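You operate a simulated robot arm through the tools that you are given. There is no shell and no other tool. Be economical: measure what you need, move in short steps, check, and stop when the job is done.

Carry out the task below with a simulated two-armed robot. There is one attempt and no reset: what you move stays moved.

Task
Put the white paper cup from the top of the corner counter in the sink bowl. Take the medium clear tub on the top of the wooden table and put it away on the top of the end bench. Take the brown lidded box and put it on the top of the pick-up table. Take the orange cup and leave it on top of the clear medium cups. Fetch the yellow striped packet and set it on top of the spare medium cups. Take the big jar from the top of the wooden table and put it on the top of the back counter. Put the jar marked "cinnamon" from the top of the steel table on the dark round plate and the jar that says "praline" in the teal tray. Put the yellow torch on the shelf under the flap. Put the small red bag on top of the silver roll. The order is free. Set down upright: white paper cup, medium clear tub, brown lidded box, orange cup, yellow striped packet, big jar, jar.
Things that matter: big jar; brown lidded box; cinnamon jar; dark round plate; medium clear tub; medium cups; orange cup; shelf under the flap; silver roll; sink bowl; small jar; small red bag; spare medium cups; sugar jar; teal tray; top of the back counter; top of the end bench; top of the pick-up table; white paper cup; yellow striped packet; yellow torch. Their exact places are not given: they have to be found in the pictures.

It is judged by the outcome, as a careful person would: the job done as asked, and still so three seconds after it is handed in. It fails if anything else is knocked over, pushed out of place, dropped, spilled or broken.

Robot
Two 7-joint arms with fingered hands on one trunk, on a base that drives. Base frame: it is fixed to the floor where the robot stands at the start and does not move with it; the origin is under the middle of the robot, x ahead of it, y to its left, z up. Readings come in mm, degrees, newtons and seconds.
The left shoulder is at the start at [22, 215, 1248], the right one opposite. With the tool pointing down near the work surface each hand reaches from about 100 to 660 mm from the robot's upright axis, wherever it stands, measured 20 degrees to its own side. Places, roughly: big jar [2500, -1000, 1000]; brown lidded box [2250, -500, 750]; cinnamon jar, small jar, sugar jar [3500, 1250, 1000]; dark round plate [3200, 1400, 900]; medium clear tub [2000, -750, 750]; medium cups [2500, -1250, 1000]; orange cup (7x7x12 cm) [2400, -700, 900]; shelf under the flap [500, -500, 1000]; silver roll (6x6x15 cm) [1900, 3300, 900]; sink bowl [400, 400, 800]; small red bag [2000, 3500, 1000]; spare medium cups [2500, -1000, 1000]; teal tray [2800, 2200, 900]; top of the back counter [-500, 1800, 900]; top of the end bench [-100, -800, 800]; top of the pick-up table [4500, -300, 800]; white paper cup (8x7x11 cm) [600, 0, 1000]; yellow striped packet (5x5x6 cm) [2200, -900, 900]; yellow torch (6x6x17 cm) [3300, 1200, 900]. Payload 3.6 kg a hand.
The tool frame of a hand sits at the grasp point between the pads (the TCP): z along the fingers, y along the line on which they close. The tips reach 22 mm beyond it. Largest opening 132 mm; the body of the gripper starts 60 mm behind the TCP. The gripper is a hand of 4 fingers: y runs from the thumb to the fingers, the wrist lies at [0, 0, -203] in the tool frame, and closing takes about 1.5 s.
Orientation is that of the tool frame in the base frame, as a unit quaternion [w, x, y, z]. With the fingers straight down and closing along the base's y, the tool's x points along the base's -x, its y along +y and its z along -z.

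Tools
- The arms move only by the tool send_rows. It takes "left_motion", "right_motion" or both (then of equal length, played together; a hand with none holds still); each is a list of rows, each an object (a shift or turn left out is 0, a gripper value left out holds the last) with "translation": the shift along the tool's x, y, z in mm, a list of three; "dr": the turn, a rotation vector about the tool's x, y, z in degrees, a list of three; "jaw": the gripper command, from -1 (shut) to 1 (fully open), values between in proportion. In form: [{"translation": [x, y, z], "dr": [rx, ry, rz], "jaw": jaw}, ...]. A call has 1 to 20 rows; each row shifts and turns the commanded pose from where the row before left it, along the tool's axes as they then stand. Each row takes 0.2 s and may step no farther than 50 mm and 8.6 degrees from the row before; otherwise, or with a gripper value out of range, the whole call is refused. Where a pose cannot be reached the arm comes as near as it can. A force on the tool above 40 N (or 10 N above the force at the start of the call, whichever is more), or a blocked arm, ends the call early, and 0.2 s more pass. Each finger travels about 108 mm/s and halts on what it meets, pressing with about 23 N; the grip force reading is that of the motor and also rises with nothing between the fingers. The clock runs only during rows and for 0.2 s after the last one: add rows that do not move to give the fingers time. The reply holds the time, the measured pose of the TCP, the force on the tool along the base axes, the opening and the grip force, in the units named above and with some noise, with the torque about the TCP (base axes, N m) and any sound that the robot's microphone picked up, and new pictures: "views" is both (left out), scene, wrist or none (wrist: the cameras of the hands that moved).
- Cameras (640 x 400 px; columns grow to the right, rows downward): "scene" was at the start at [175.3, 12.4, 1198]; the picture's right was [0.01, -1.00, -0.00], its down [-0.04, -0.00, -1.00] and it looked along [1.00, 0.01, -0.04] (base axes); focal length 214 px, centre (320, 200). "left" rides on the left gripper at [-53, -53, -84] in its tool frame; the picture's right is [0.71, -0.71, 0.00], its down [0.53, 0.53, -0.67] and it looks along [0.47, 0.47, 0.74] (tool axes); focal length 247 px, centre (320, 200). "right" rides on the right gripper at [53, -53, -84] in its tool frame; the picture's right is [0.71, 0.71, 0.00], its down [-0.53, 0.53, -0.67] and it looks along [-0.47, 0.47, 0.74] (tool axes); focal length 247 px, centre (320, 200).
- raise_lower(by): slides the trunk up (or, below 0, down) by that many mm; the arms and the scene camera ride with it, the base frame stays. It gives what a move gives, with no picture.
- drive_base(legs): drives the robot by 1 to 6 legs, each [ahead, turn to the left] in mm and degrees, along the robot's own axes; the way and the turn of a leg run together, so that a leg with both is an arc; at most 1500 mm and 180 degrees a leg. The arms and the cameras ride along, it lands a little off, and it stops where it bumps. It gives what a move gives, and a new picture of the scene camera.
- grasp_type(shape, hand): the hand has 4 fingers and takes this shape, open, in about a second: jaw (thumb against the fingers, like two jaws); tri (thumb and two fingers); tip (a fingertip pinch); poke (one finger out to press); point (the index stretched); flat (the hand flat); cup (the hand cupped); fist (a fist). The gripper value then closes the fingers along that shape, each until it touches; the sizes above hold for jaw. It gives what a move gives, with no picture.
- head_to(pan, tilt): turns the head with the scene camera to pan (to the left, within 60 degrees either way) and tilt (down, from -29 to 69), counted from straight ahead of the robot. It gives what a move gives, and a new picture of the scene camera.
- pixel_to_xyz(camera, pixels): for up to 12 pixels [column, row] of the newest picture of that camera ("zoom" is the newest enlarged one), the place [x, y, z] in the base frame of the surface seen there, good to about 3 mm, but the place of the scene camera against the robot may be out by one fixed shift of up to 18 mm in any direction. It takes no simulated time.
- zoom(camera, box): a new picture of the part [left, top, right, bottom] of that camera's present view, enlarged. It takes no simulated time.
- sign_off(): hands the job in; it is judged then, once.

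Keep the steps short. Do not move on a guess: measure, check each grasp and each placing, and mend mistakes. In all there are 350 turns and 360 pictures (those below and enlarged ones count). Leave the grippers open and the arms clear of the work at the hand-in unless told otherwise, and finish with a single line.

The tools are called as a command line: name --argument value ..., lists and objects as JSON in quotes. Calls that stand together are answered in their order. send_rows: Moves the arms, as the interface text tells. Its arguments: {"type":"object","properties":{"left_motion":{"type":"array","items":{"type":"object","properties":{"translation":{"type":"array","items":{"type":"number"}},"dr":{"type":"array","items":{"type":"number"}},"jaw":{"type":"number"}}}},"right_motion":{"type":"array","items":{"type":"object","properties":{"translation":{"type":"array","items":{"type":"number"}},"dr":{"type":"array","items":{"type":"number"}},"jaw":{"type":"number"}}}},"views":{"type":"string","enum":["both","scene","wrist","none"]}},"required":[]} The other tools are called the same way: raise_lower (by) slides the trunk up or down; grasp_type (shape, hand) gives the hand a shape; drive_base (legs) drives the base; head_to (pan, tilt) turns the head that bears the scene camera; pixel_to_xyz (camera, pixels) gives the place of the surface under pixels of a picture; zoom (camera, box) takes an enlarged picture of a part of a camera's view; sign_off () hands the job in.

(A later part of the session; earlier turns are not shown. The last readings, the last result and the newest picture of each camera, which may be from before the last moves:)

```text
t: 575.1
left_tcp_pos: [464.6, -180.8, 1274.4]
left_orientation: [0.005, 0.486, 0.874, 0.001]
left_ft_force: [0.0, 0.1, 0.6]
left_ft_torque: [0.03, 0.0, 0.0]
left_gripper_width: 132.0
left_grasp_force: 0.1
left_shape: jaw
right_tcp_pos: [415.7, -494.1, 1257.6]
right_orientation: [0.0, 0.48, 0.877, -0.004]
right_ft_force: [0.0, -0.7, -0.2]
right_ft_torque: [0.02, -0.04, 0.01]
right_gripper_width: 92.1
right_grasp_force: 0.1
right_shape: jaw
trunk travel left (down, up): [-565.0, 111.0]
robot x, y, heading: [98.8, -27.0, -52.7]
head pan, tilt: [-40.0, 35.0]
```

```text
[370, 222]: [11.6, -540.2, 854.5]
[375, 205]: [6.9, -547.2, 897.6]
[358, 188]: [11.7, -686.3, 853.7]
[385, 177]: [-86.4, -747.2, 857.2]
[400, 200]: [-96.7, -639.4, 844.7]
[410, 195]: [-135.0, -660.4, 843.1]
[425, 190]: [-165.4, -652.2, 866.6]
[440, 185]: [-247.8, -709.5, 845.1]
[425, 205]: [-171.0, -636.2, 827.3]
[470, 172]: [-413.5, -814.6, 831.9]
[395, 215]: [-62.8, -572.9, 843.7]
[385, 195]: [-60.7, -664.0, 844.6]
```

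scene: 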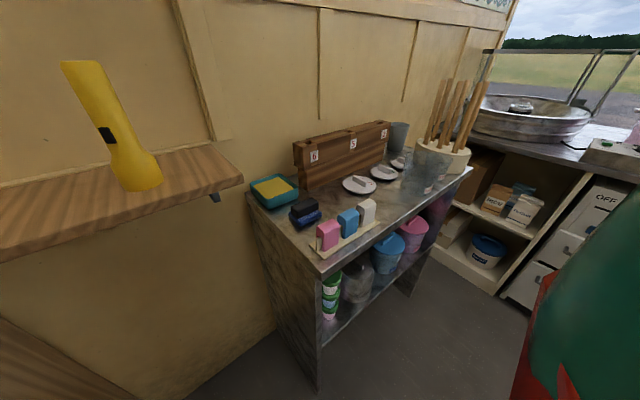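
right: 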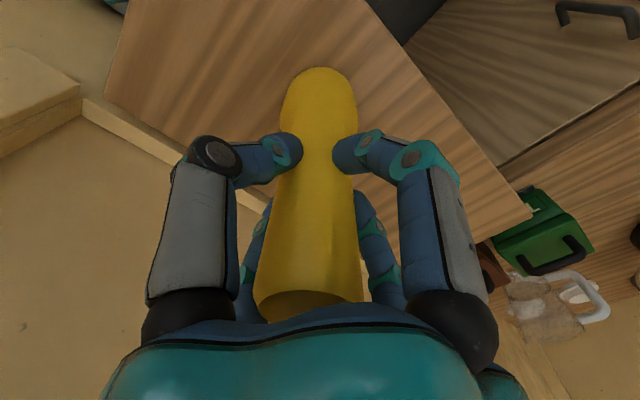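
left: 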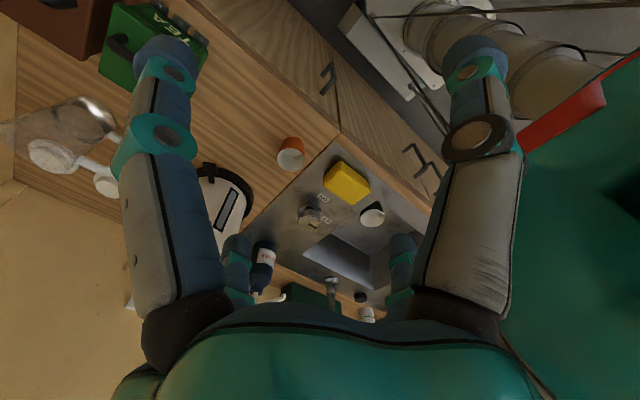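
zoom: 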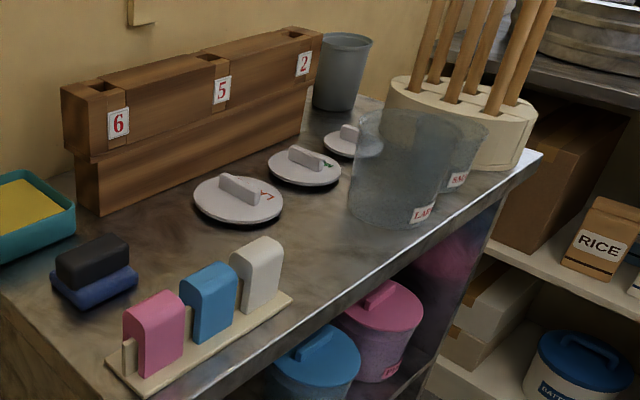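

A free spot exists near (−75,−636) on the bench. Now tuck arms and reverse out of the aisle for the tub.

send_rows --left_motion '[{}, {"translation": [-26, -14, 0], "jaw": 1}, {"translation": [-26, -14, 0]}, {"translation": [-26, -14, 0]}, {"translation": [-26, -14, 0]}, {"translation": [-26, -14, 0]}]' --right_motion '[{"translation": [40, 0, 0]}, {"translation": [40, -15, 0]}, {"translation": [0, -30, 0]}, {"translation": [0, -30, 0]}, {"translation": [0, -25, 0]}, {}]' --views "none"

drive_base --legs '[[-500, 0], [0, 21], [-1500, 0], [0, -21]]'

```text
t: 576.5
left_tcp_pos: [474.5, -329.2, 1275.1]
left_orientation: [0.004, 0.487, 0.874, 0.003]
left_ft_force: [-1.0, -0.4, -0.2]
left_ft_torque: [0.03, 0.04, -0.02]
left_gripper_width: 131.8
left_grasp_force: 0.0
left_shape: jaw
right_tcp_pos: [287.6, -482.4, 1256.8]
right_orientation: [0.0, 0.481, 0.877, -0.003]
right_ft_force: [0.5, -1.1, 0.6]
right_ft_torque: [-0.01, 0.0, -0.02]
right_gripper_width: 91.9
right_grasp_force: 0.1
right_shape: jaw
trunk travel left (down, up): [-565.0, 111.0]
robot x, y, heading: [98.8, -27.2, -53.0]
head pan, tilt: [-40.0, 35.0]
```

```text
t: 588.7
left_tcp_pos: [-1106.5, 845.4, 1275.3]
left_orientation: [0.005, 0.471, 0.882, 0.0]
left_ft_force: [0.7, 0.1, 0.1]
left_ft_torque: [0.0, -0.01, 0.03]
left_gripper_width: 131.8
left_grasp_force: 0.2
left_shape: jaw
right_tcp_pos: [-1287.6, 684.6, 1257.1]
right_orientation: [0.0, 0.466, 0.885, -0.004]
right_ft_force: [-0.6, -0.1, 0.6]
right_ft_torque: [-0.02, 0.02, -0.01]
right_gripper_width: 92.1
right_grasp_force: 0.1
right_shape: jaw
trunk travel left (down, up): [-565.0, 111.0]
robot x, y, heading: [-1474.5, 1141.7, -50.9]
head pan, tilt: [-40.0, 35.0]
```

scene: 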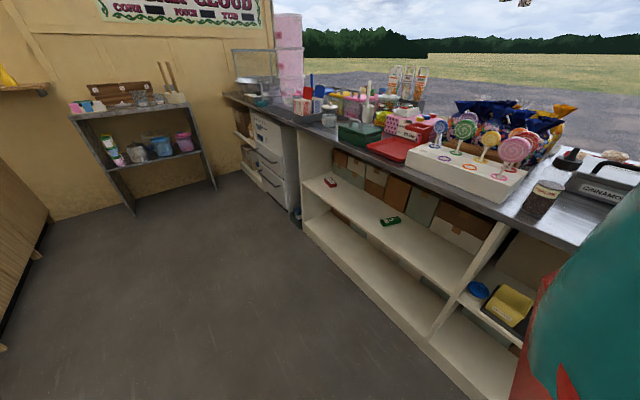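

Exactly on the door's centre line. Reverse through.

drive_base --legs '[[0, -2], [-1300, 0]]'

```text
t: 595.6
left_tcp_pos: [-1895.2, 1864.1, 1275.4]
left_orientation: [0.005, 0.489, 0.873, 0.002]
left_ft_force: [-0.4, -0.8, -0.3]
left_ft_torque: [-0.04, 0.04, -0.02]
left_gripper_width: 132.0
left_grasp_force: 0.1
left_shape: jaw
right_tcp_pos: [-2080.0, 1712.5, 1259.5]
right_orientation: [0.0, 0.483, 0.876, -0.003]
right_ft_force: [-0.3, 0.2, -0.3]
right_ft_torque: [-0.02, 0.03, 0.04]
right_gripper_width: 92.0
right_grasp_force: 0.1
right_shape: jaw
trunk travel left (down, up): [-565.0, 111.0]
robot x, y, heading: [-2255.3, 2177.9, -53.2]
head pan, tilt: [-40.0, 35.0]
```

scene: 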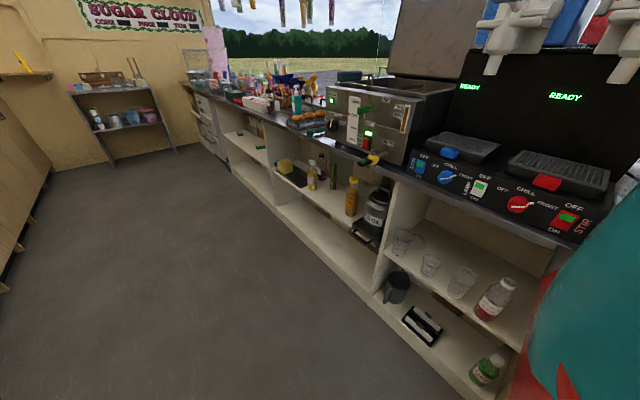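

drive_base --legs '[[-1500, 0], [-150, 0]]'

```text
t: 604.0
left_tcp_pos: [-2875.0, 3185.2, 1276.8]
left_orientation: [0.005, 0.492, 0.871, 0.002]
left_ft_force: [0.1, 1.0, -0.7]
left_ft_torque: [-0.02, -0.04, 0.0]
left_gripper_width: 132.2
left_grasp_force: 0.0
left_shape: jaw
right_tcp_pos: [-3064.1, 3034.6, 1257.5]
right_orientation: [0.0, 0.487, 0.874, -0.003]
right_ft_force: [0.0, -0.1, -0.6]
right_ft_torque: [-0.01, 0.02, -0.03]
right_gripper_width: 92.2
right_grasp_force: 0.1
right_shape: jaw
trunk travel left (down, up): [-565.0, 111.0]
robot x, y, heading: [-3233.7, 3498.0, -53.2]
head pan, tilt: [-40.0, 35.0]
```

scene: 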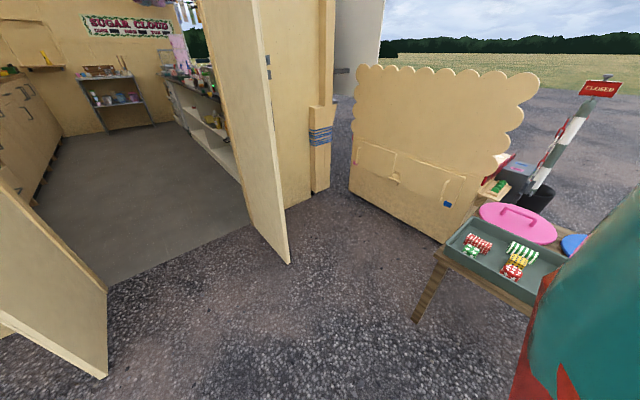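

drive_base --legs '[[0, 46]]'

drive_base --legs '[[0, 22], [1450, 0], [1385, 0], [0, -34]]'

```text
t: 606.4
left_tcp_pos: [-2755.0, 3529.4, 1276.1]
left_orientation: [0.004, 0.12, 0.993, 0.003]
left_ft_force: [0.4, 0.1, -0.6]
left_ft_torque: [-0.03, 0.0, 0.0]
left_gripper_width: 132.2
left_grasp_force: 0.2
left_shape: jaw
right_tcp_pos: [-2779.9, 3289.5, 1259.3]
right_orientation: [0.001, 0.114, 0.994, -0.003]
right_ft_force: [-0.9, 0.1, 0.2]
right_ft_torque: [0.02, 0.02, -0.05]
right_gripper_width: 92.0
right_grasp_force: 0.1
right_shape: jaw
trunk travel left (down, up): [-565.0, 111.0]
robot x, y, heading: [-3236.4, 3464.2, -8.7]
head pan, tilt: [-40.0, 35.0]
```

scene: 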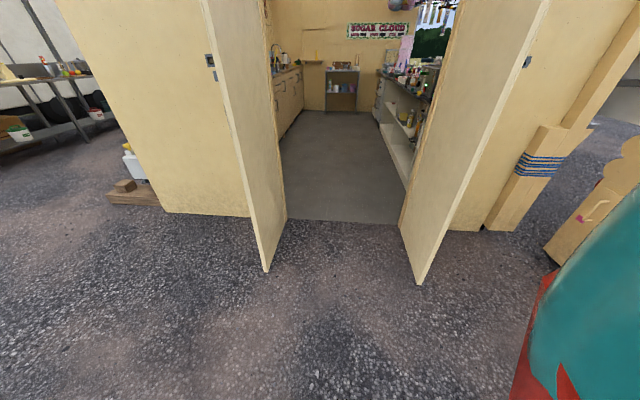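

```text
t: 622.8
left_tcp_pos: [-30.0, 4122.9, 1277.1]
left_orientation: [0.004, 0.213, 0.977, 0.002]
left_ft_force: [-1.0, -0.3, -0.2]
left_ft_torque: [0.0, -0.03, 0.02]
left_gripper_width: 131.9
left_grasp_force: 0.0
left_shape: jaw
right_tcp_pos: [-99.7, 3893.0, 1258.4]
right_orientation: [0.001, 0.205, 0.979, -0.003]
right_ft_force: [-1.0, -0.3, -0.1]
right_ft_torque: [0.0, 0.02, -0.01]
right_gripper_width: 92.2
right_grasp_force: 0.1
right_shape: jaw
trunk travel left (down, up): [-565.0, 111.0]
robot x, y, heading: [-502.5, 4179.9, -19.2]
head pan, tilt: [-40.0, 35.0]
```

scene: 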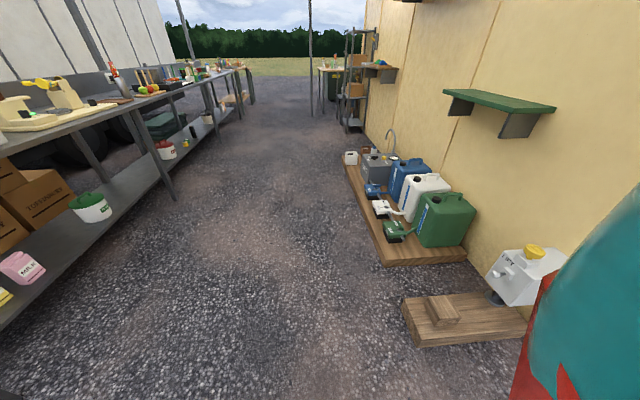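

Down the lane to the wooden table for the tub.

drive_base --legs '[[0, -31], [1500, 0], [1500, 0], [1500, 0], [600, 0]]'

```text
t: 648.8
left_tcp_pos: [3190.3, 11.4, 1277.7]
left_orientation: [0.006, 0.46, 0.888, 0.001]
left_ft_force: [-0.3, 0.3, -0.4]
left_ft_torque: [0.0, -0.03, -0.01]
left_gripper_width: 131.9
left_grasp_force: 0.1
left_shape: jaw
right_tcp_pos: [3011.9, -152.6, 1259.7]
right_orientation: [0.0, 0.455, 0.891, -0.004]
right_ft_force: [0.4, -1.0, 0.8]
right_ft_torque: [0.04, 0.0, 0.01]
right_gripper_width: 92.2
right_grasp_force: 0.1
right_shape: jaw
trunk travel left (down, up): [-565.0, 111.0]
robot x, y, heading: [2808.4, 299.6, -49.3]
head pan, tilt: [-40.0, 35.0]
```

scene: 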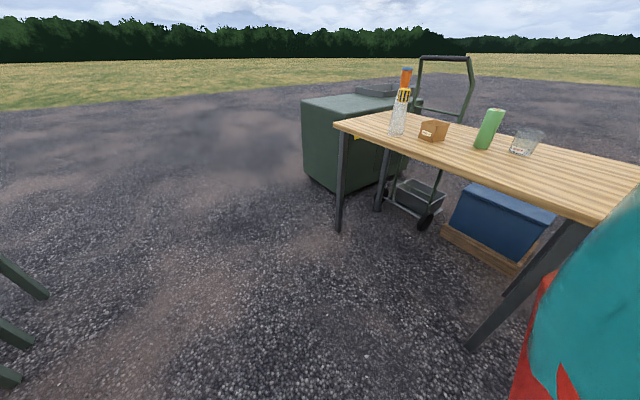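

drive_base --legs '[[0, -43], [590, 0]]'

drive_base --legs '[[0, -46], [265, 0], [0, 18]]'

raise_lower --by -60

head_to --pan -15 --tilt 38

```text
t: 654.0
left_tcp_pos: [2880.4, -746.7, 1277.1]
left_orientation: [0.005, 0.749, 0.663, 0.0]
left_ft_force: [0.1, 0.8, 0.6]
left_ft_torque: [0.03, -0.03, -0.01]
left_gripper_width: 132.1
left_grasp_force: 0.0
left_shape: jaw
right_tcp_pos: [2639.6, -750.6, 1260.3]
right_orientation: [-0.001, 0.745, 0.667, -0.003]
right_ft_force: [-0.4, 0.5, -0.1]
right_ft_torque: [-0.01, -0.04, 0.01]
right_gripper_width: 92.2
right_grasp_force: 0.1
right_shape: jaw
trunk travel left (down, up): [-565.0, 111.0]
robot x, y, heading: [2797.7, -279.9, -91.5]
head pan, tilt: [-40.0, 35.0]
```

scene: 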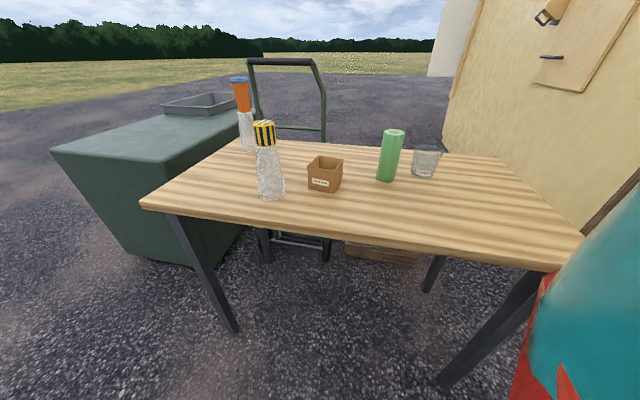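

```text
t: 659.0
left_tcp_pos: [2456.8, -912.0, 1280.1]
left_orientation: [0.005, 0.887, 0.462, -0.002]
left_ft_force: [1.2, -0.4, 0.0]
left_ft_torque: [-0.04, 0.01, 0.02]
left_gripper_width: 132.2
left_grasp_force: 0.0
left_shape: jaw
right_tcp_pos: [2243.4, -801.4, 1261.1]
right_orientation: [-0.002, 0.884, 0.467, -0.004]
right_ft_force: [0.0, 0.2, 1.1]
right_ft_torque: [0.0, 0.02, -0.01]
right_gripper_width: 92.2
right_grasp_force: 0.1
right_shape: jaw
trunk travel left (down, up): [-565.0, 111.0]
robot x, y, heading: [2614.4, -467.0, -120.0]
head pan, tilt: [-40.0, 35.0]
```

scene: 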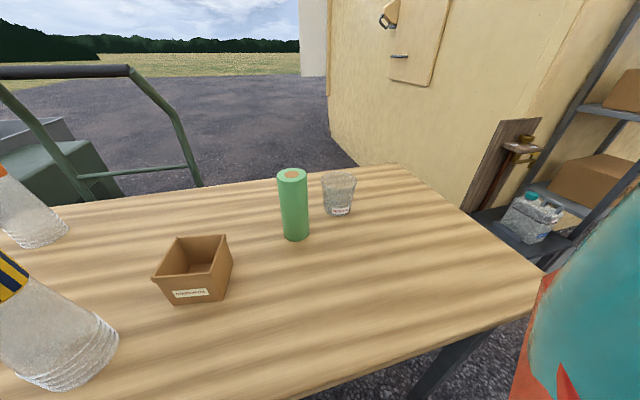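

```text
t: 660.0
left_tcp_pos: [2455.7, -912.1, 1219.7]
left_orientation: [0.005, 0.887, 0.462, -0.001]
left_ft_force: [-0.4, 0.2, -0.8]
left_ft_torque: [0.0, -0.01, 0.02]
left_gripper_width: 132.3
left_grasp_force: 0.0
left_shape: jaw
right_tcp_pos: [2242.6, -799.9, 1201.6]
right_orientation: [-0.001, 0.884, 0.467, -0.002]
right_ft_force: [0.0, 0.0, 0.9]
right_ft_torque: [0.01, 0.02, 0.01]
right_gripper_width: 92.3
right_grasp_force: 0.1
right_shape: jaw
trunk travel left (down, up): [-505.0, 171.0]
robot x, y, heading: [2614.3, -466.4, -119.7]
head pan, tilt: [-40.0, 35.0]
```

```text
t: 660.9
left_tcp_pos: [2457.0, -911.0, 1219.9]
left_orientation: [0.005, 0.887, 0.461, -0.001]
left_ft_force: [0.2, -0.8, 0.1]
left_ft_torque: [-0.01, -0.01, 0.0]
left_gripper_width: 132.1
left_grasp_force: 0.0
left_shape: jaw
right_tcp_pos: [2242.8, -800.2, 1200.7]
right_orientation: [-0.002, 0.884, 0.467, -0.003]
right_ft_force: [0.0, 0.2, 0.7]
right_ft_torque: [-0.03, -0.02, 0.01]
right_gripper_width: 92.4
right_grasp_force: 0.0
right_shape: jaw
trunk travel left (down, up): [-505.0, 171.0]
robot x, y, heading: [2615.7, -466.6, -119.8]
head pan, tilt: [-15.0, 38.0]
```

scene: 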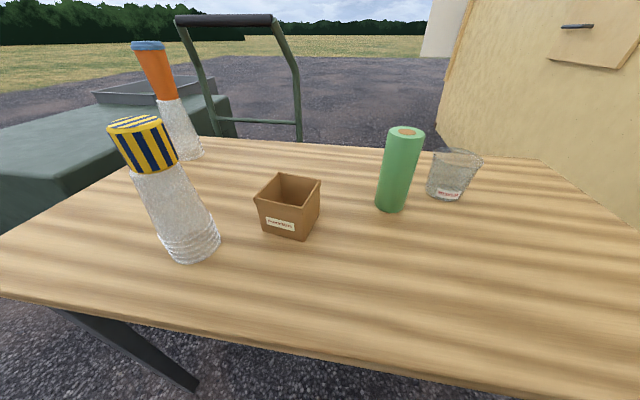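

send_rows --right_motion '[{"translation": [-6, -45, 0], "jaw": 1}, {"translation": [-6, -45, 0]}, {"translation": [-6, -45, 0]}, {"translation": [-6, -45, 0]}, {"translation": [-7, -44, 0]}, {"translation": [0, 0, 45]}, {}]' --views "wrist"

```text
t: 662.5
left_tcp_pos: [2457.7, -911.9, 1219.5]
left_orientation: [0.005, 0.887, 0.462, -0.001]
left_ft_force: [-0.4, 0.2, -0.1]
left_ft_torque: [-0.01, 0.01, -0.03]
left_gripper_width: 131.8
left_grasp_force: 0.0
left_shape: jaw
right_tcp_pos: [2039.4, -699.9, 1158.0]
right_orientation: [-0.001, 0.884, 0.467, -0.004]
right_ft_force: [-0.1, -0.1, 0.2]
right_ft_torque: [0.04, -0.02, -0.01]
right_gripper_width: 132.1
right_grasp_force: 0.1
right_shape: jaw
trunk travel left (down, up): [-505.0, 171.0]
robot x, y, heading: [2613.2, -464.5, -119.5]
head pan, tilt: [-15.0, 38.0]
```

right: 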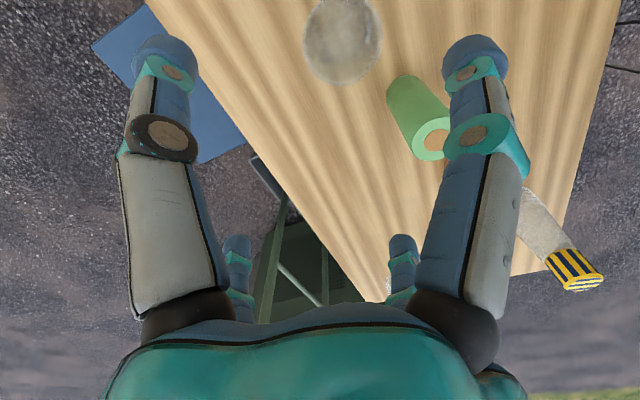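

pixel_to_xyz --camera "right" --pixels '[[340, 82], [306, 52], [378, 38], [343, 3], [433, 140], [415, 140], [400, 95], [343, 45]]'

zoom --camera "right" --box '[270, 0, 470, 170]'

```text
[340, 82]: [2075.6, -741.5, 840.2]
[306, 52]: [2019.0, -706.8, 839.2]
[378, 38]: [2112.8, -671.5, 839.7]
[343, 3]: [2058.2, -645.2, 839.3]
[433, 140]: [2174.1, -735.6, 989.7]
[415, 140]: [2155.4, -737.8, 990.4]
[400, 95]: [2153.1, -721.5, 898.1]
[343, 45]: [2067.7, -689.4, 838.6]
```

```text
2.35 times, centred on (370, 85) of right
```

zoom: 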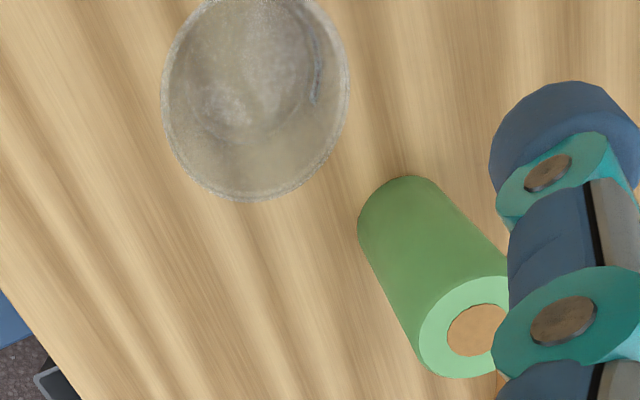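

The clear tub's rim: centre ≈ (2060,−676), r 46, z≈906; the green roll is 123 mm away. Turn the hand so no finger faces the roll, centre and lower to z 1000.

send_rows --right_motion '[{"dr": [0, 0, 7.2]}, {"dr": [0, 0, 7.2]}, {"dr": [0, 0, 7.2]}, {"dr": [0, 0, 7.2]}, {"dr": [0, 0, 7.2]}, {"translation": [27, -16, 20]}, {"translation": [0, 0, 45]}, {"translation": [0, 0, 45]}, {"translation": [0, 0, 40]}, {}]' --views "wrist"

```text
t: 664.7
left_tcp_pos: [2456.6, -911.1, 1219.2]
left_orientation: [0.005, 0.887, 0.462, -0.002]
left_ft_force: [0.8, 0.6, -0.7]
left_ft_torque: [0.02, 0.0, 0.02]
left_gripper_width: 132.0
left_grasp_force: 0.0
left_shape: jaw
right_tcp_pos: [2057.7, -676.7, 1007.6]
right_orientation: [0.0, 0.985, 0.171, -0.005]
right_ft_force: [-0.1, 0.4, 0.3]
right_ft_torque: [0.0, -0.01, 0.0]
right_gripper_width: 131.7
right_grasp_force: 0.1
right_shape: jaw
trunk travel left (down, up): [-505.0, 171.0]
robot x, y, heading: [2614.2, -463.9, -119.8]
head pan, tilt: [-15.0, 38.0]
```

right: 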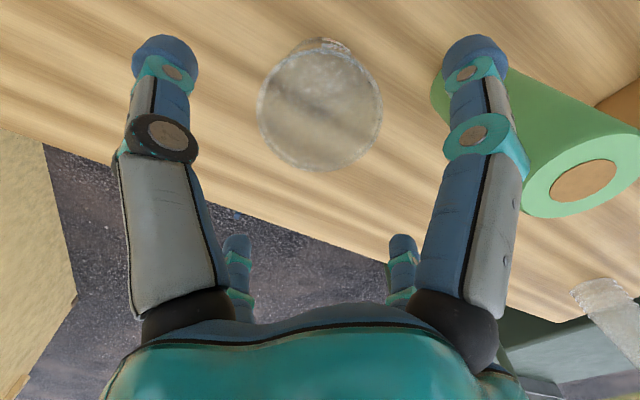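

Nudge (−6,+6) and descend to z≈887.

send_rows --right_motion '[{"translation": [-6, 6, 0]}, {"translation": [0, 0, 40]}, {"translation": [0, 0, 40]}, {"translation": [0, 0, 25]}, {"translation": [0, 0, 15]}, {}]' --views "wrist"

```text
t: 666.1
left_tcp_pos: [2457.0, -911.3, 1218.7]
left_orientation: [0.005, 0.887, 0.462, -0.001]
left_ft_force: [-0.5, -0.4, -0.5]
left_ft_torque: [0.0, 0.0, 0.03]
left_gripper_width: 131.7
left_grasp_force: 0.1
left_shape: jaw
right_tcp_pos: [2052.7, -684.9, 889.8]
right_orientation: [0.0, 0.985, 0.171, -0.005]
right_ft_force: [-0.1, 0.9, 7.3]
right_ft_torque: [0.2, -0.08, 0.01]
right_gripper_width: 131.8
right_grasp_force: 0.1
right_shape: jaw
trunk travel left (down, up): [-505.0, 171.0]
robot x, y, heading: [2618.8, -462.3, -119.7]
head pan, tilt: [-15.0, 38.0]
```

right: 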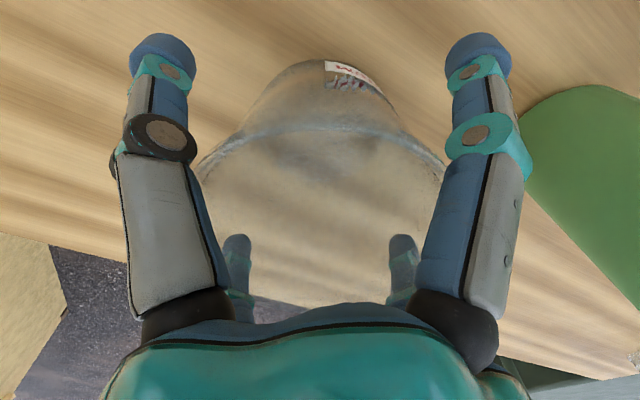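

A finger link touches the rim (rim is nearer 100 mm wide). Raise 9 mm, shift 4 mm, then close.

send_rows --right_motion '[{"translation": [0, 0, -9]}, {"translation": [1, -4, 0]}, {"jaw": 0.7}, {}, {"jaw": 0.4}, {}, {"jaw": 0.1}, {}, {}, {}]' --views "wrist"

```text
t: 668.3
left_tcp_pos: [2456.6, -911.3, 1219.3]
left_orientation: [0.004, 0.887, 0.462, -0.002]
left_ft_force: [-0.3, 0.0, -0.3]
left_ft_torque: [0.0, 0.0, 0.03]
left_gripper_width: 132.3
left_grasp_force: 0.0
left_shape: jaw
right_tcp_pos: [2053.2, -680.8, 898.0]
right_orientation: [0.0, 0.985, 0.171, -0.003]
right_ft_force: [0.3, 0.8, -1.3]
right_ft_torque: [0.03, -0.01, -0.01]
right_gripper_width: 68.6
right_grasp_force: 22.9
right_shape: jaw
trunk travel left (down, up): [-505.0, 171.0]
robot x, y, heading: [2616.8, -463.0, -119.7]
head pan, tilt: [-15.0, 38.0]
```

right: 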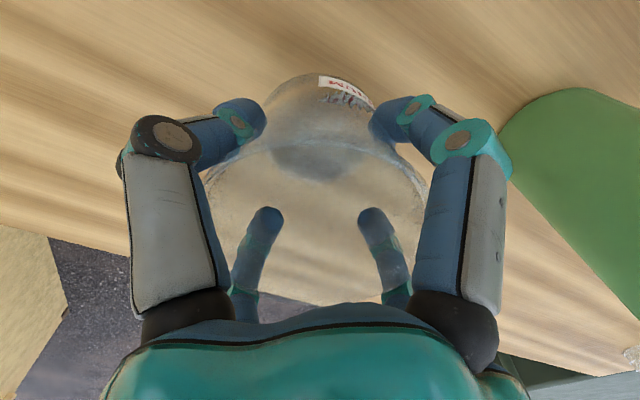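

send_rows --right_motion '[{"translation": [0, 0, -5]}, {"translation": [0, 0, -10]}, {"translation": [0, 0, -20]}, {"translation": [0, 0, -30]}, {"translation": [0, 0, -40]}, {"translation": [0, 0, -45]}, {"translation": [0, 0, -45]}, {"translation": [0, 0, -45]}, {}]' --views "both"

```text
t: 670.3
left_tcp_pos: [2456.8, -911.2, 1218.9]
left_orientation: [0.005, 0.887, 0.461, 0.0]
left_ft_force: [0.3, 0.5, 0.1]
left_ft_torque: [0.01, 0.01, 0.01]
left_gripper_width: 132.2
left_grasp_force: 0.0
left_shape: jaw
right_tcp_pos: [2058.2, -680.0, 1138.3]
right_orientation: [-0.002, 0.985, 0.171, -0.003]
right_ft_force: [0.2, -0.6, -0.4]
right_ft_torque: [-0.01, -0.03, -0.01]
right_gripper_width: 68.9
right_grasp_force: 23.1
right_shape: jaw
trunk travel left (down, up): [-505.0, 171.0]
robot x, y, heading: [2611.8, -467.2, -120.0]
head pan, tilt: [-15.0, 38.0]
```

scene: 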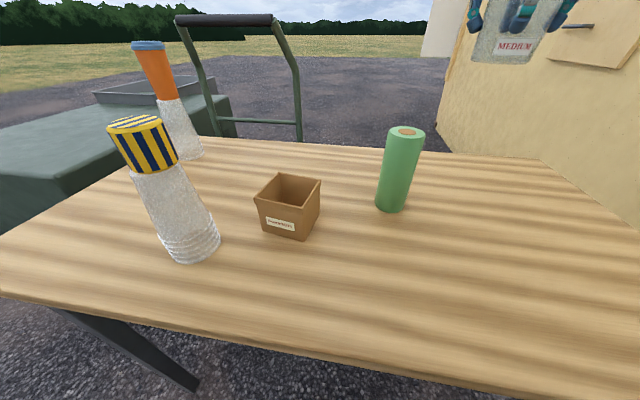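
right: 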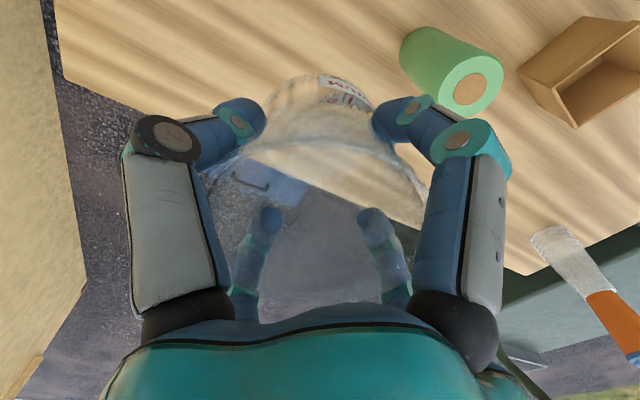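

Tub held upright. Tuck it in, back out, and start the return trip.

send_rows --right_motion '[{"translation": [25, 29, -15]}, {"translation": [25, 29, -15]}, {"translation": [25, 29, -15]}, {"translation": [25, 29, -15]}, {"translation": [25, 29, -15]}, {"translation": [24, 29, -15]}, {}]' --views "none"

drive_base --legs '[[-400, 0], [0, -46]]'

drive_base --legs '[[0, -46]]'

drive_base --legs '[[0, -46]]'

```text
t: 671.9
left_tcp_pos: [2456.1, -911.0, 1219.0]
left_orientation: [0.004, 0.887, 0.461, -0.001]
left_ft_force: [0.2, 0.4, 0.4]
left_ft_torque: [-0.02, 0.0, 0.03]
left_gripper_width: 132.0
left_grasp_force: 0.0
left_shape: jaw
right_tcp_pos: [2253.4, -793.9, 1226.6]
right_orientation: [0.0, 0.985, 0.171, -0.003]
right_ft_force: [0.1, 0.5, -0.5]
right_ft_torque: [0.0, 0.01, -0.01]
right_gripper_width: 68.5
right_grasp_force: 23.4
right_shape: jaw
trunk travel left (down, up): [-505.0, 171.0]
robot x, y, heading: [2611.4, -463.6, -119.7]
head pan, tilt: [-15.0, 38.0]
```

```text
t: 676.5
left_tcp_pos: [2383.6, -313.9, 1219.1]
left_orientation: [0.004, 0.997, 0.074, -0.004]
left_ft_force: [0.0, 0.3, -0.5]
left_ft_torque: [-0.01, -0.02, -0.01]
left_gripper_width: 132.2
left_grasp_force: 0.0
left_shape: jaw
right_tcp_pos: [2328.7, -84.4, 1227.2]
right_orientation: [-0.001, 0.973, -0.23, -0.003]
right_ft_force: [-0.7, -0.9, -1.4]
right_ft_torque: [0.0, 0.0, 0.0]
right_gripper_width: 68.3
right_grasp_force: 23.2
right_shape: jaw
trunk travel left (down, up): [-505.0, 171.0]
robot x, y, heading: [2823.6, -160.5, -165.8]
head pan, tilt: [-15.0, 38.0]
```

scene: 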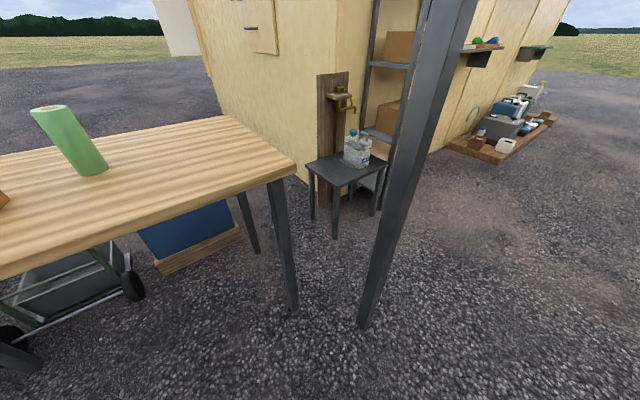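

```text
t: 679.0
left_tcp_pos: [2413.2, 8.8, 1220.5]
left_orientation: [0.003, 0.949, -0.316, -0.005]
left_ft_force: [0.1, 0.5, -1.0]
left_ft_torque: [-0.02, -0.03, 0.02]
left_gripper_width: 132.2
left_grasp_force: 0.2
left_shape: jaw
right_tcp_pos: [2538.9, 208.8, 1228.4]
right_orientation: [-0.003, 0.808, -0.589, -0.002]
right_ft_force: [0.7, 0.1, -0.9]
right_ft_torque: [0.05, 0.02, 0.0]
right_gripper_width: 68.2
right_grasp_force: 22.8
right_shape: jaw
trunk travel left (down, up): [-505.0, 171.0]
robot x, y, heading: [2833.1, -200.0, 148.5]
head pan, tilt: [-15.0, 38.0]
```

scene: 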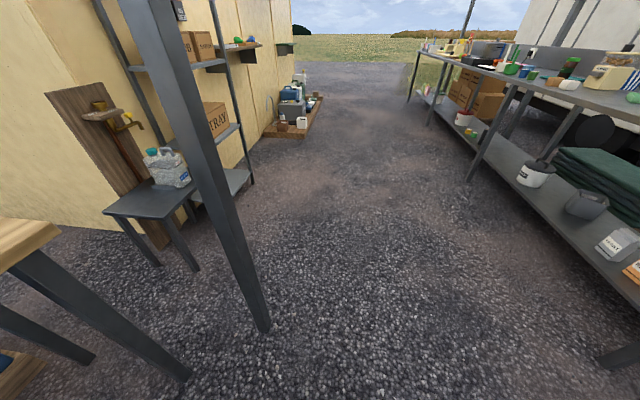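

```text
t: 681.4
left_tcp_pos: [2686.3, 240.3, 1220.8]
left_orientation: [0.0, 0.754, -0.657, -0.005]
left_ft_force: [-0.6, -0.5, 0.6]
left_ft_torque: [0.0, -0.01, 0.01]
left_gripper_width: 132.0
left_grasp_force: 0.0
left_shape: jaw
right_tcp_pos: [2914.2, 291.5, 1228.3]
right_orientation: [0.004, -0.52, 0.854, 0.003]
right_ft_force: [0.1, -0.9, -0.8]
right_ft_torque: [-0.02, 0.03, 0.03]
right_gripper_width: 68.1
right_grasp_force: 22.6
right_shape: jaw
trunk travel left (down, up): [-505.0, 171.0]
robot x, y, heading: [2796.4, -214.0, 103.4]
head pan, tilt: [-15.0, 38.0]
```

scene: 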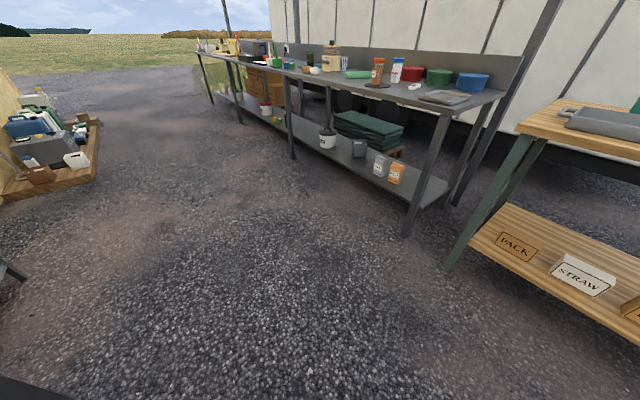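

drive_base --legs '[[0, -11], [620, 0], [0, 33]]'

drive_base --legs '[[1500, 0], [1500, 0], [1400, 0]]'

```text
t: 687.3
left_tcp_pos: [2456.9, 783.4, 1221.0]
left_orientation: [0.001, 0.868, -0.497, -0.004]
left_ft_force: [0.7, -0.8, -0.1]
left_ft_torque: [-0.03, -0.01, -0.01]
left_gripper_width: 131.9
left_grasp_force: 0.1
left_shape: jaw
right_tcp_pos: [2649.3, 919.6, 1227.3]
right_orientation: [0.003, -0.677, 0.736, 0.001]
right_ft_force: [-0.4, 0.4, -0.5]
right_ft_torque: [0.0, -0.01, 0.0]
right_gripper_width: 67.9
right_grasp_force: 22.5
right_shape: jaw
trunk travel left (down, up): [-505.0, 171.0]
robot x, y, heading: [2759.4, 425.9, 125.4]
head pan, tilt: [-15.0, 38.0]
```

scene: 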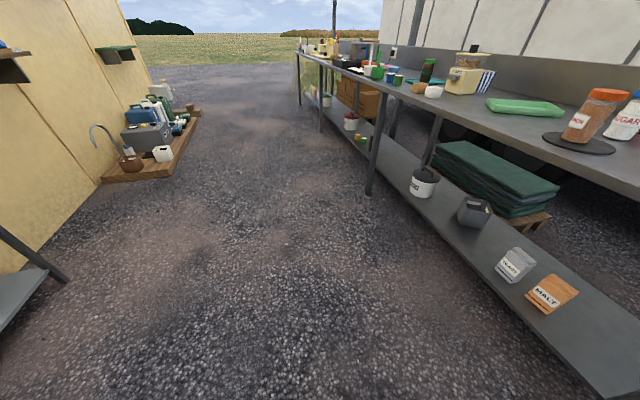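

```text
t: 708.2
left_tcp_pos: [7.2, 4387.7, 1221.2]
left_orientation: [0.0, 0.858, -0.514, -0.004]
left_ft_force: [-0.1, -0.4, -0.2]
left_ft_torque: [0.01, -0.03, -0.03]
left_gripper_width: 131.9
left_grasp_force: 0.1
left_shape: jaw
right_tcp_pos: [203.4, 4517.0, 1228.9]
right_orientation: [0.003, -0.662, 0.75, 0.002]
right_ft_force: [-0.2, -0.6, 0.0]
right_ft_torque: [0.01, -0.01, 0.02]
right_gripper_width: 68.0
right_grasp_force: 23.0
right_shape: jaw
trunk travel left (down, up): [-505.0, 171.0]
robot x, y, heading: [288.2, 4018.9, 123.2]
head pan, tilt: [-15.0, 38.0]
```

scene: 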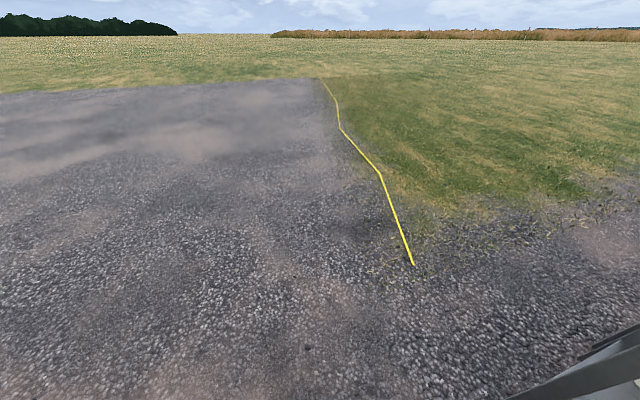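

drive_base --legs '[[0, 46], [880, 0], [0, 26]]'

drive_base --legs '[[1350, 0], [1270, 0], [0, 36]]'

drive_base --legs '[[0, 40]]'

```text
t: 716.3
left_tcp_pos: [-1031.7, 4017.6, 1222.5]
left_orientation: [0.005, 0.995, 0.097, -0.003]
left_ft_force: [0.2, 0.1, -0.2]
left_ft_torque: [-0.05, -0.04, -0.02]
left_gripper_width: 131.9
left_grasp_force: 0.1
left_shape: jaw
right_tcp_pos: [-1098.5, 4243.0, 1229.3]
right_orientation: [-0.001, 0.978, -0.208, -0.003]
right_ft_force: [1.2, 0.4, -1.2]
right_ft_torque: [-0.02, 0.01, -0.01]
right_gripper_width: 67.7
right_grasp_force: 22.9
right_shape: jaw
trunk travel left (down, up): [-505.0, 171.0]
robot x, y, heading: [-601.4, 4209.6, -163.5]
head pan, tilt: [-15.0, 38.0]
```

scene: 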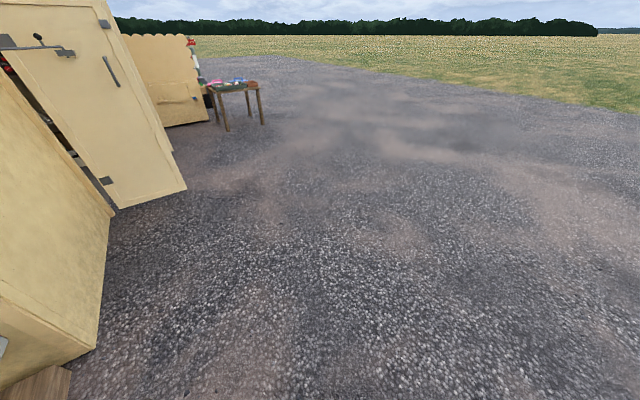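

```text
t: 730.8
left_tcp_pos: [-3373.0, 3114.0, 1222.1]
left_orientation: [0.004, 0.918, 0.396, -0.001]
left_ft_force: [-0.8, -0.4, 0.1]
left_ft_torque: [0.03, 0.03, -0.01]
left_gripper_width: 132.0
left_grasp_force: 0.1
left_shape: jaw
right_tcp_pos: [-3559.4, 3260.7, 1230.3]
right_orientation: [-0.002, 0.995, 0.099, -0.004]
right_ft_force: [0.5, 0.4, -1.7]
right_ft_torque: [0.01, -0.01, -0.01]
right_gripper_width: 67.7
right_grasp_force: 22.8
right_shape: jaw
trunk travel left (down, up): [-505.0, 171.0]
robot x, y, heading: [-3162.7, 3535.0, -128.2]
head pan, tilt: [-15.0, 38.0]
```

scene: 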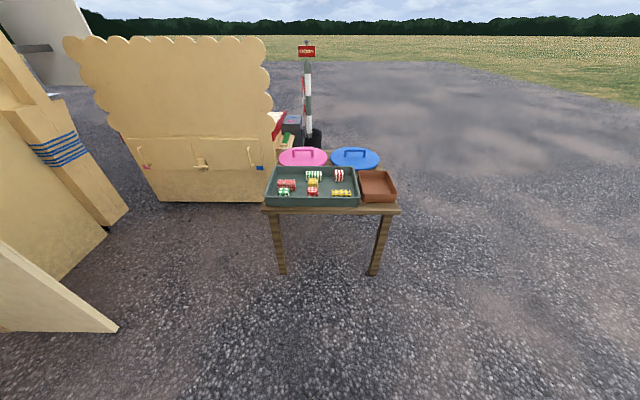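

```text
t: 733.0
left_tcp_pos: [-3083.4, 3095.2, 1222.2]
left_orientation: [0.005, 0.731, 0.683, 0.0]
left_ft_force: [-0.1, -0.8, 0.5]
left_ft_torque: [0.03, 0.03, -0.04]
left_gripper_width: 131.9
left_grasp_force: 0.0
left_shape: jaw
right_tcp_pos: [-3319.0, 3090.4, 1231.3]
right_orientation: [0.001, 0.904, 0.428, -0.004]
right_ft_force: [0.3, -0.1, -0.7]
right_ft_torque: [-0.01, 0.01, 0.03]
right_gripper_width: 67.7
right_grasp_force: 23.0
right_shape: jaw
trunk travel left (down, up): [-505.0, 171.0]
robot x, y, heading: [-3185.7, 3557.5, -88.6]
head pan, tilt: [-15.0, 38.0]
```

scene: 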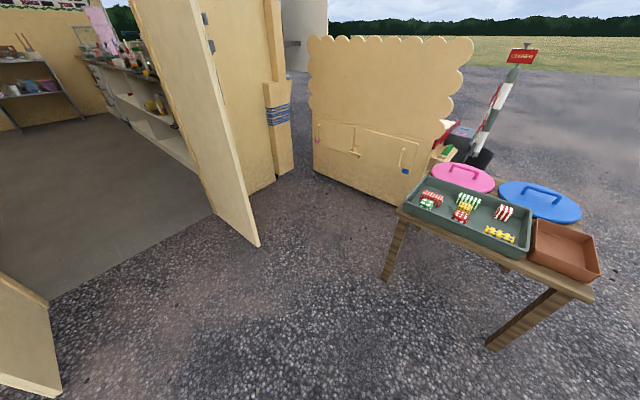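

drive_base --legs '[[0, 27.5], [650, 0], [0, 8]]'

```text
t: 738.6
left_tcp_pos: [-2529.7, 2660.6, 1223.9]
left_orientation: [0.004, 0.493, 0.87, 0.001]
left_ft_force: [-0.1, -0.4, -0.7]
left_ft_torque: [-0.02, 0.02, -0.02]
left_gripper_width: 131.7
left_grasp_force: 0.2
left_shape: jaw
right_tcp_pos: [-2721.6, 2523.2, 1231.7]
right_orientation: [0.002, 0.734, 0.679, -0.004]
right_ft_force: [-0.1, 0.0, -1.1]
right_ft_torque: [0.02, 0.02, -0.04]
right_gripper_width: 67.4
right_grasp_force: 22.8
right_shape: jaw
trunk travel left (down, up): [-505.0, 171.0]
robot x, y, heading: [-2881.9, 2977.3, -54.0]
head pan, tilt: [-15.0, 38.0]
```

scene: 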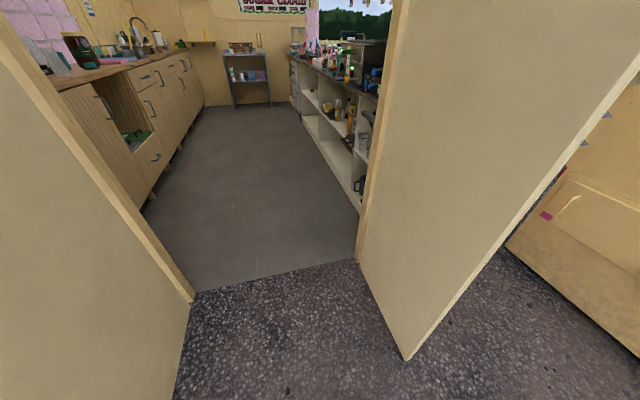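

drive_base --legs '[[0, 1.3], [1300, 0], [0, 3], [1500, 0], [1150, 0], [0, -3]]'

head_to --pan -5 --tilt 38

```text
t: 758.8
left_tcp_pos: [-32.2, -368.2, 1224.2]
left_orientation: [0.005, 0.478, 0.878, 0.002]
left_ft_force: [0.0, -0.7, 0.5]
left_ft_torque: [0.0, -0.01, 0.0]
left_gripper_width: 132.1
left_grasp_force: 0.0
left_shape: jaw
right_tcp_pos: [-220.7, -513.1, 1231.9]
right_orientation: [0.003, 0.722, 0.691, -0.004]
right_ft_force: [0.2, -0.7, -1.3]
right_ft_torque: [0.02, -0.02, 0.01]
right_gripper_width: 67.5
right_grasp_force: 22.3
right_shape: jaw
trunk travel left (down, up): [-505.0, 171.0]
robot x, y, heading: [-396.9, -62.6, -52.3]
head pan, tilt: [-15.0, 38.0]
```

scene: 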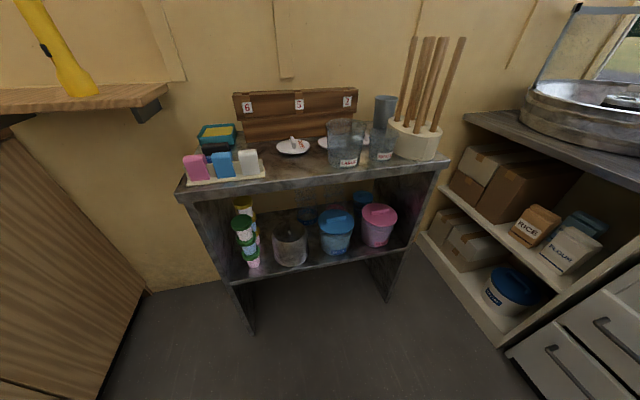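

```text
t: 759.5
left_tcp_pos: [-32.1, -367.8, 1225.5]
left_orientation: [0.004, 0.478, 0.878, 0.0]
left_ft_force: [-0.1, 0.1, -1.0]
left_ft_torque: [0.02, 0.04, 0.02]
left_gripper_width: 131.9
left_grasp_force: 0.1
left_shape: jaw
right_tcp_pos: [-218.7, -512.6, 1231.2]
right_orientation: [0.003, 0.722, 0.692, -0.003]
right_ft_force: [0.6, 0.3, -1.2]
right_ft_torque: [0.02, -0.02, -0.02]
right_gripper_width: 67.4
right_grasp_force: 23.0
right_shape: jaw
trunk travel left (down, up): [-505.0, 171.0]
robot x, y, heading: [-393.9, -61.8, -52.0]
head pan, tilt: [-5.0, 38.0]
```

scene: 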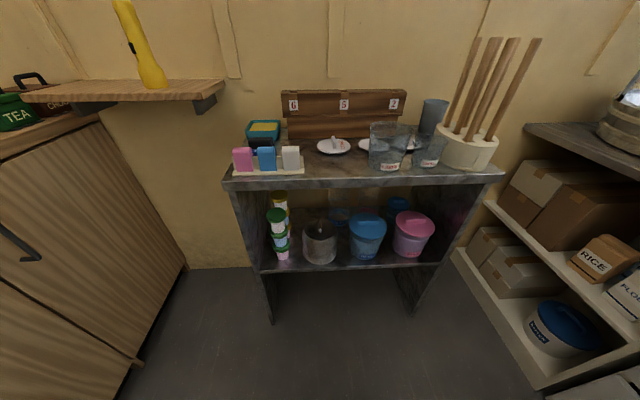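

drive_base --legs '[[140, 0]]'

zoom --camera "scene" --box '[220, 70, 520, 230]'

```text
t: 760.8
left_tcp_pos: [57.5, -478.3, 1223.3]
left_orientation: [0.004, 0.478, 0.878, 0.001]
left_ft_force: [1.2, -0.8, -0.4]
left_ft_torque: [0.03, 0.02, 0.02]
left_gripper_width: 131.8
left_grasp_force: 0.0
left_shape: jaw
right_tcp_pos: [-128.4, -622.6, 1231.7]
right_orientation: [0.001, 0.723, 0.691, -0.004]
right_ft_force: [0.0, 0.2, -1.1]
right_ft_torque: [0.03, 0.01, -0.02]
right_gripper_width: 67.6
right_grasp_force: 23.0
right_shape: jaw
trunk travel left (down, up): [-505.0, 171.0]
robot x, y, heading: [-301.3, -173.3, -52.1]
head pan, tilt: [-5.0, 38.0]
```

scene: 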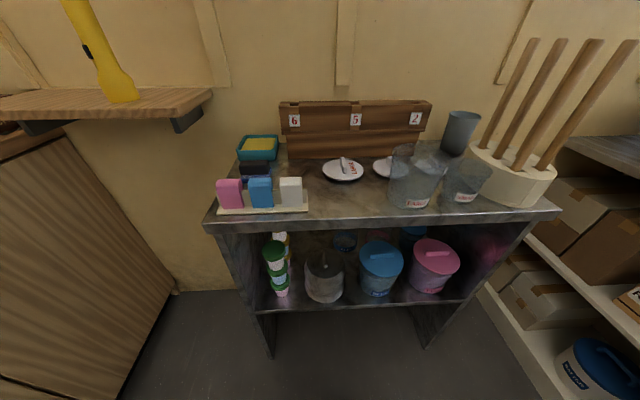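

```text
2.13 times, centred on (370, 150) of scene
```

zoom: 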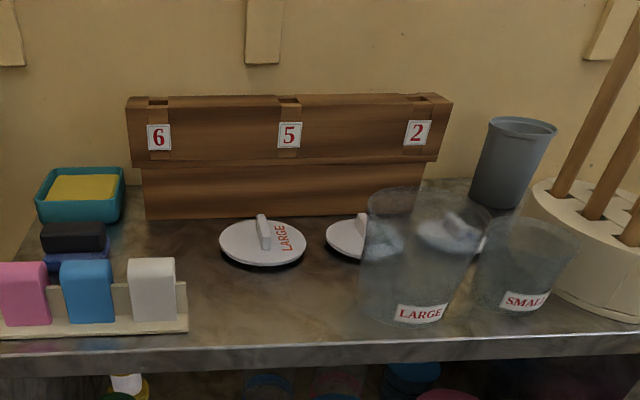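

pixel_to_xyz --camera "scene" --pixels '[[347.5, 197], [308, 205], [392, 205], [344, 181], [349, 216], [344, 172], [392, 172], [375, 195]]'

```text
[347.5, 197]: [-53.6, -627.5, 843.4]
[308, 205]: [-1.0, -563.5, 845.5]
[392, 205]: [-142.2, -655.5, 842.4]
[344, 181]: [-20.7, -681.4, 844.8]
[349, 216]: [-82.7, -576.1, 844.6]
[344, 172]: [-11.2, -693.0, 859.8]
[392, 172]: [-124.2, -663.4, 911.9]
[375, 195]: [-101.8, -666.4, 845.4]
```

Spot centre (−63,−642). Move the tub over it and lower partway.

send_rows --right_motion '[{"translation": [-8, 33, 0]}, {"translation": [-8, 33, 0]}, {"translation": [0, 0, 45]}, {"translation": [0, 0, 45]}, {"translation": [0, 0, 45]}, {"translation": [0, 0, 45]}, {"translation": [0, 0, 45]}, {"translation": [0, 0, 40]}, {}]' --views "both"

```text
t: 762.8
left_tcp_pos: [56.0, -477.3, 1225.4]
left_orientation: [0.004, 0.479, 0.878, 0.002]
left_ft_force: [-0.8, -0.6, 0.1]
left_ft_torque: [-0.01, 0.01, 0.0]
left_gripper_width: 132.2
left_grasp_force: 0.1
left_shape: jaw
right_tcp_pos: [-66.5, -644.7, 965.2]
right_orientation: [0.003, 0.722, 0.692, -0.003]
right_ft_force: [0.4, 0.1, -0.6]
right_ft_torque: [-0.02, -0.04, 0.01]
right_gripper_width: 67.2
right_grasp_force: 22.7
right_shape: jaw
trunk travel left (down, up): [-505.0, 171.0]
robot x, y, heading: [-305.7, -172.8, -52.3]
head pan, tilt: [-5.0, 38.0]
```

scene: 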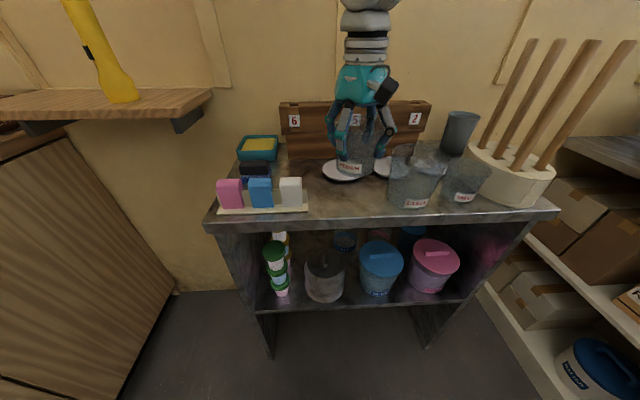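
right: 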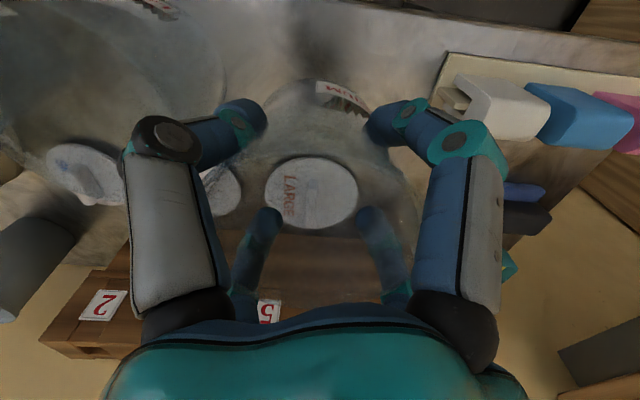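

The LARGE tub is near one finger's line. Rotate the hand 10° and shift a few mm away, then lower to contact.

send_rows --right_motion '[{"dr": [0, 0, 5]}, {"dr": [0, 0, 5]}, {"translation": [5, 5, 30]}, {"translation": [0, 0, 20]}, {"translation": [0, 0, 6]}, {"translation": [0, 0, 4]}, {"translation": [0, 0, 3]}, {}]' --views "none"

```text
t: 764.6
left_tcp_pos: [57.3, -478.6, 1224.6]
left_orientation: [0.005, 0.479, 0.878, 0.001]
left_ft_force: [0.4, 0.7, 0.9]
left_ft_torque: [-0.01, -0.01, -0.01]
left_gripper_width: 132.0
left_grasp_force: 0.1
left_shape: jaw
right_tcp_pos: [-58.9, -639.9, 905.0]
right_orientation: [0.0, 0.778, 0.628, -0.001]
right_ft_force: [0.5, -0.1, -0.1]
right_ft_torque: [-0.02, 0.0, 0.04]
right_gripper_width: 67.4
right_grasp_force: 23.0
right_shape: jaw
trunk travel left (down, up): [-505.0, 171.0]
robot x, y, heading: [-303.6, -174.3, -52.5]
head pan, tilt: [-5.0, 38.0]
```

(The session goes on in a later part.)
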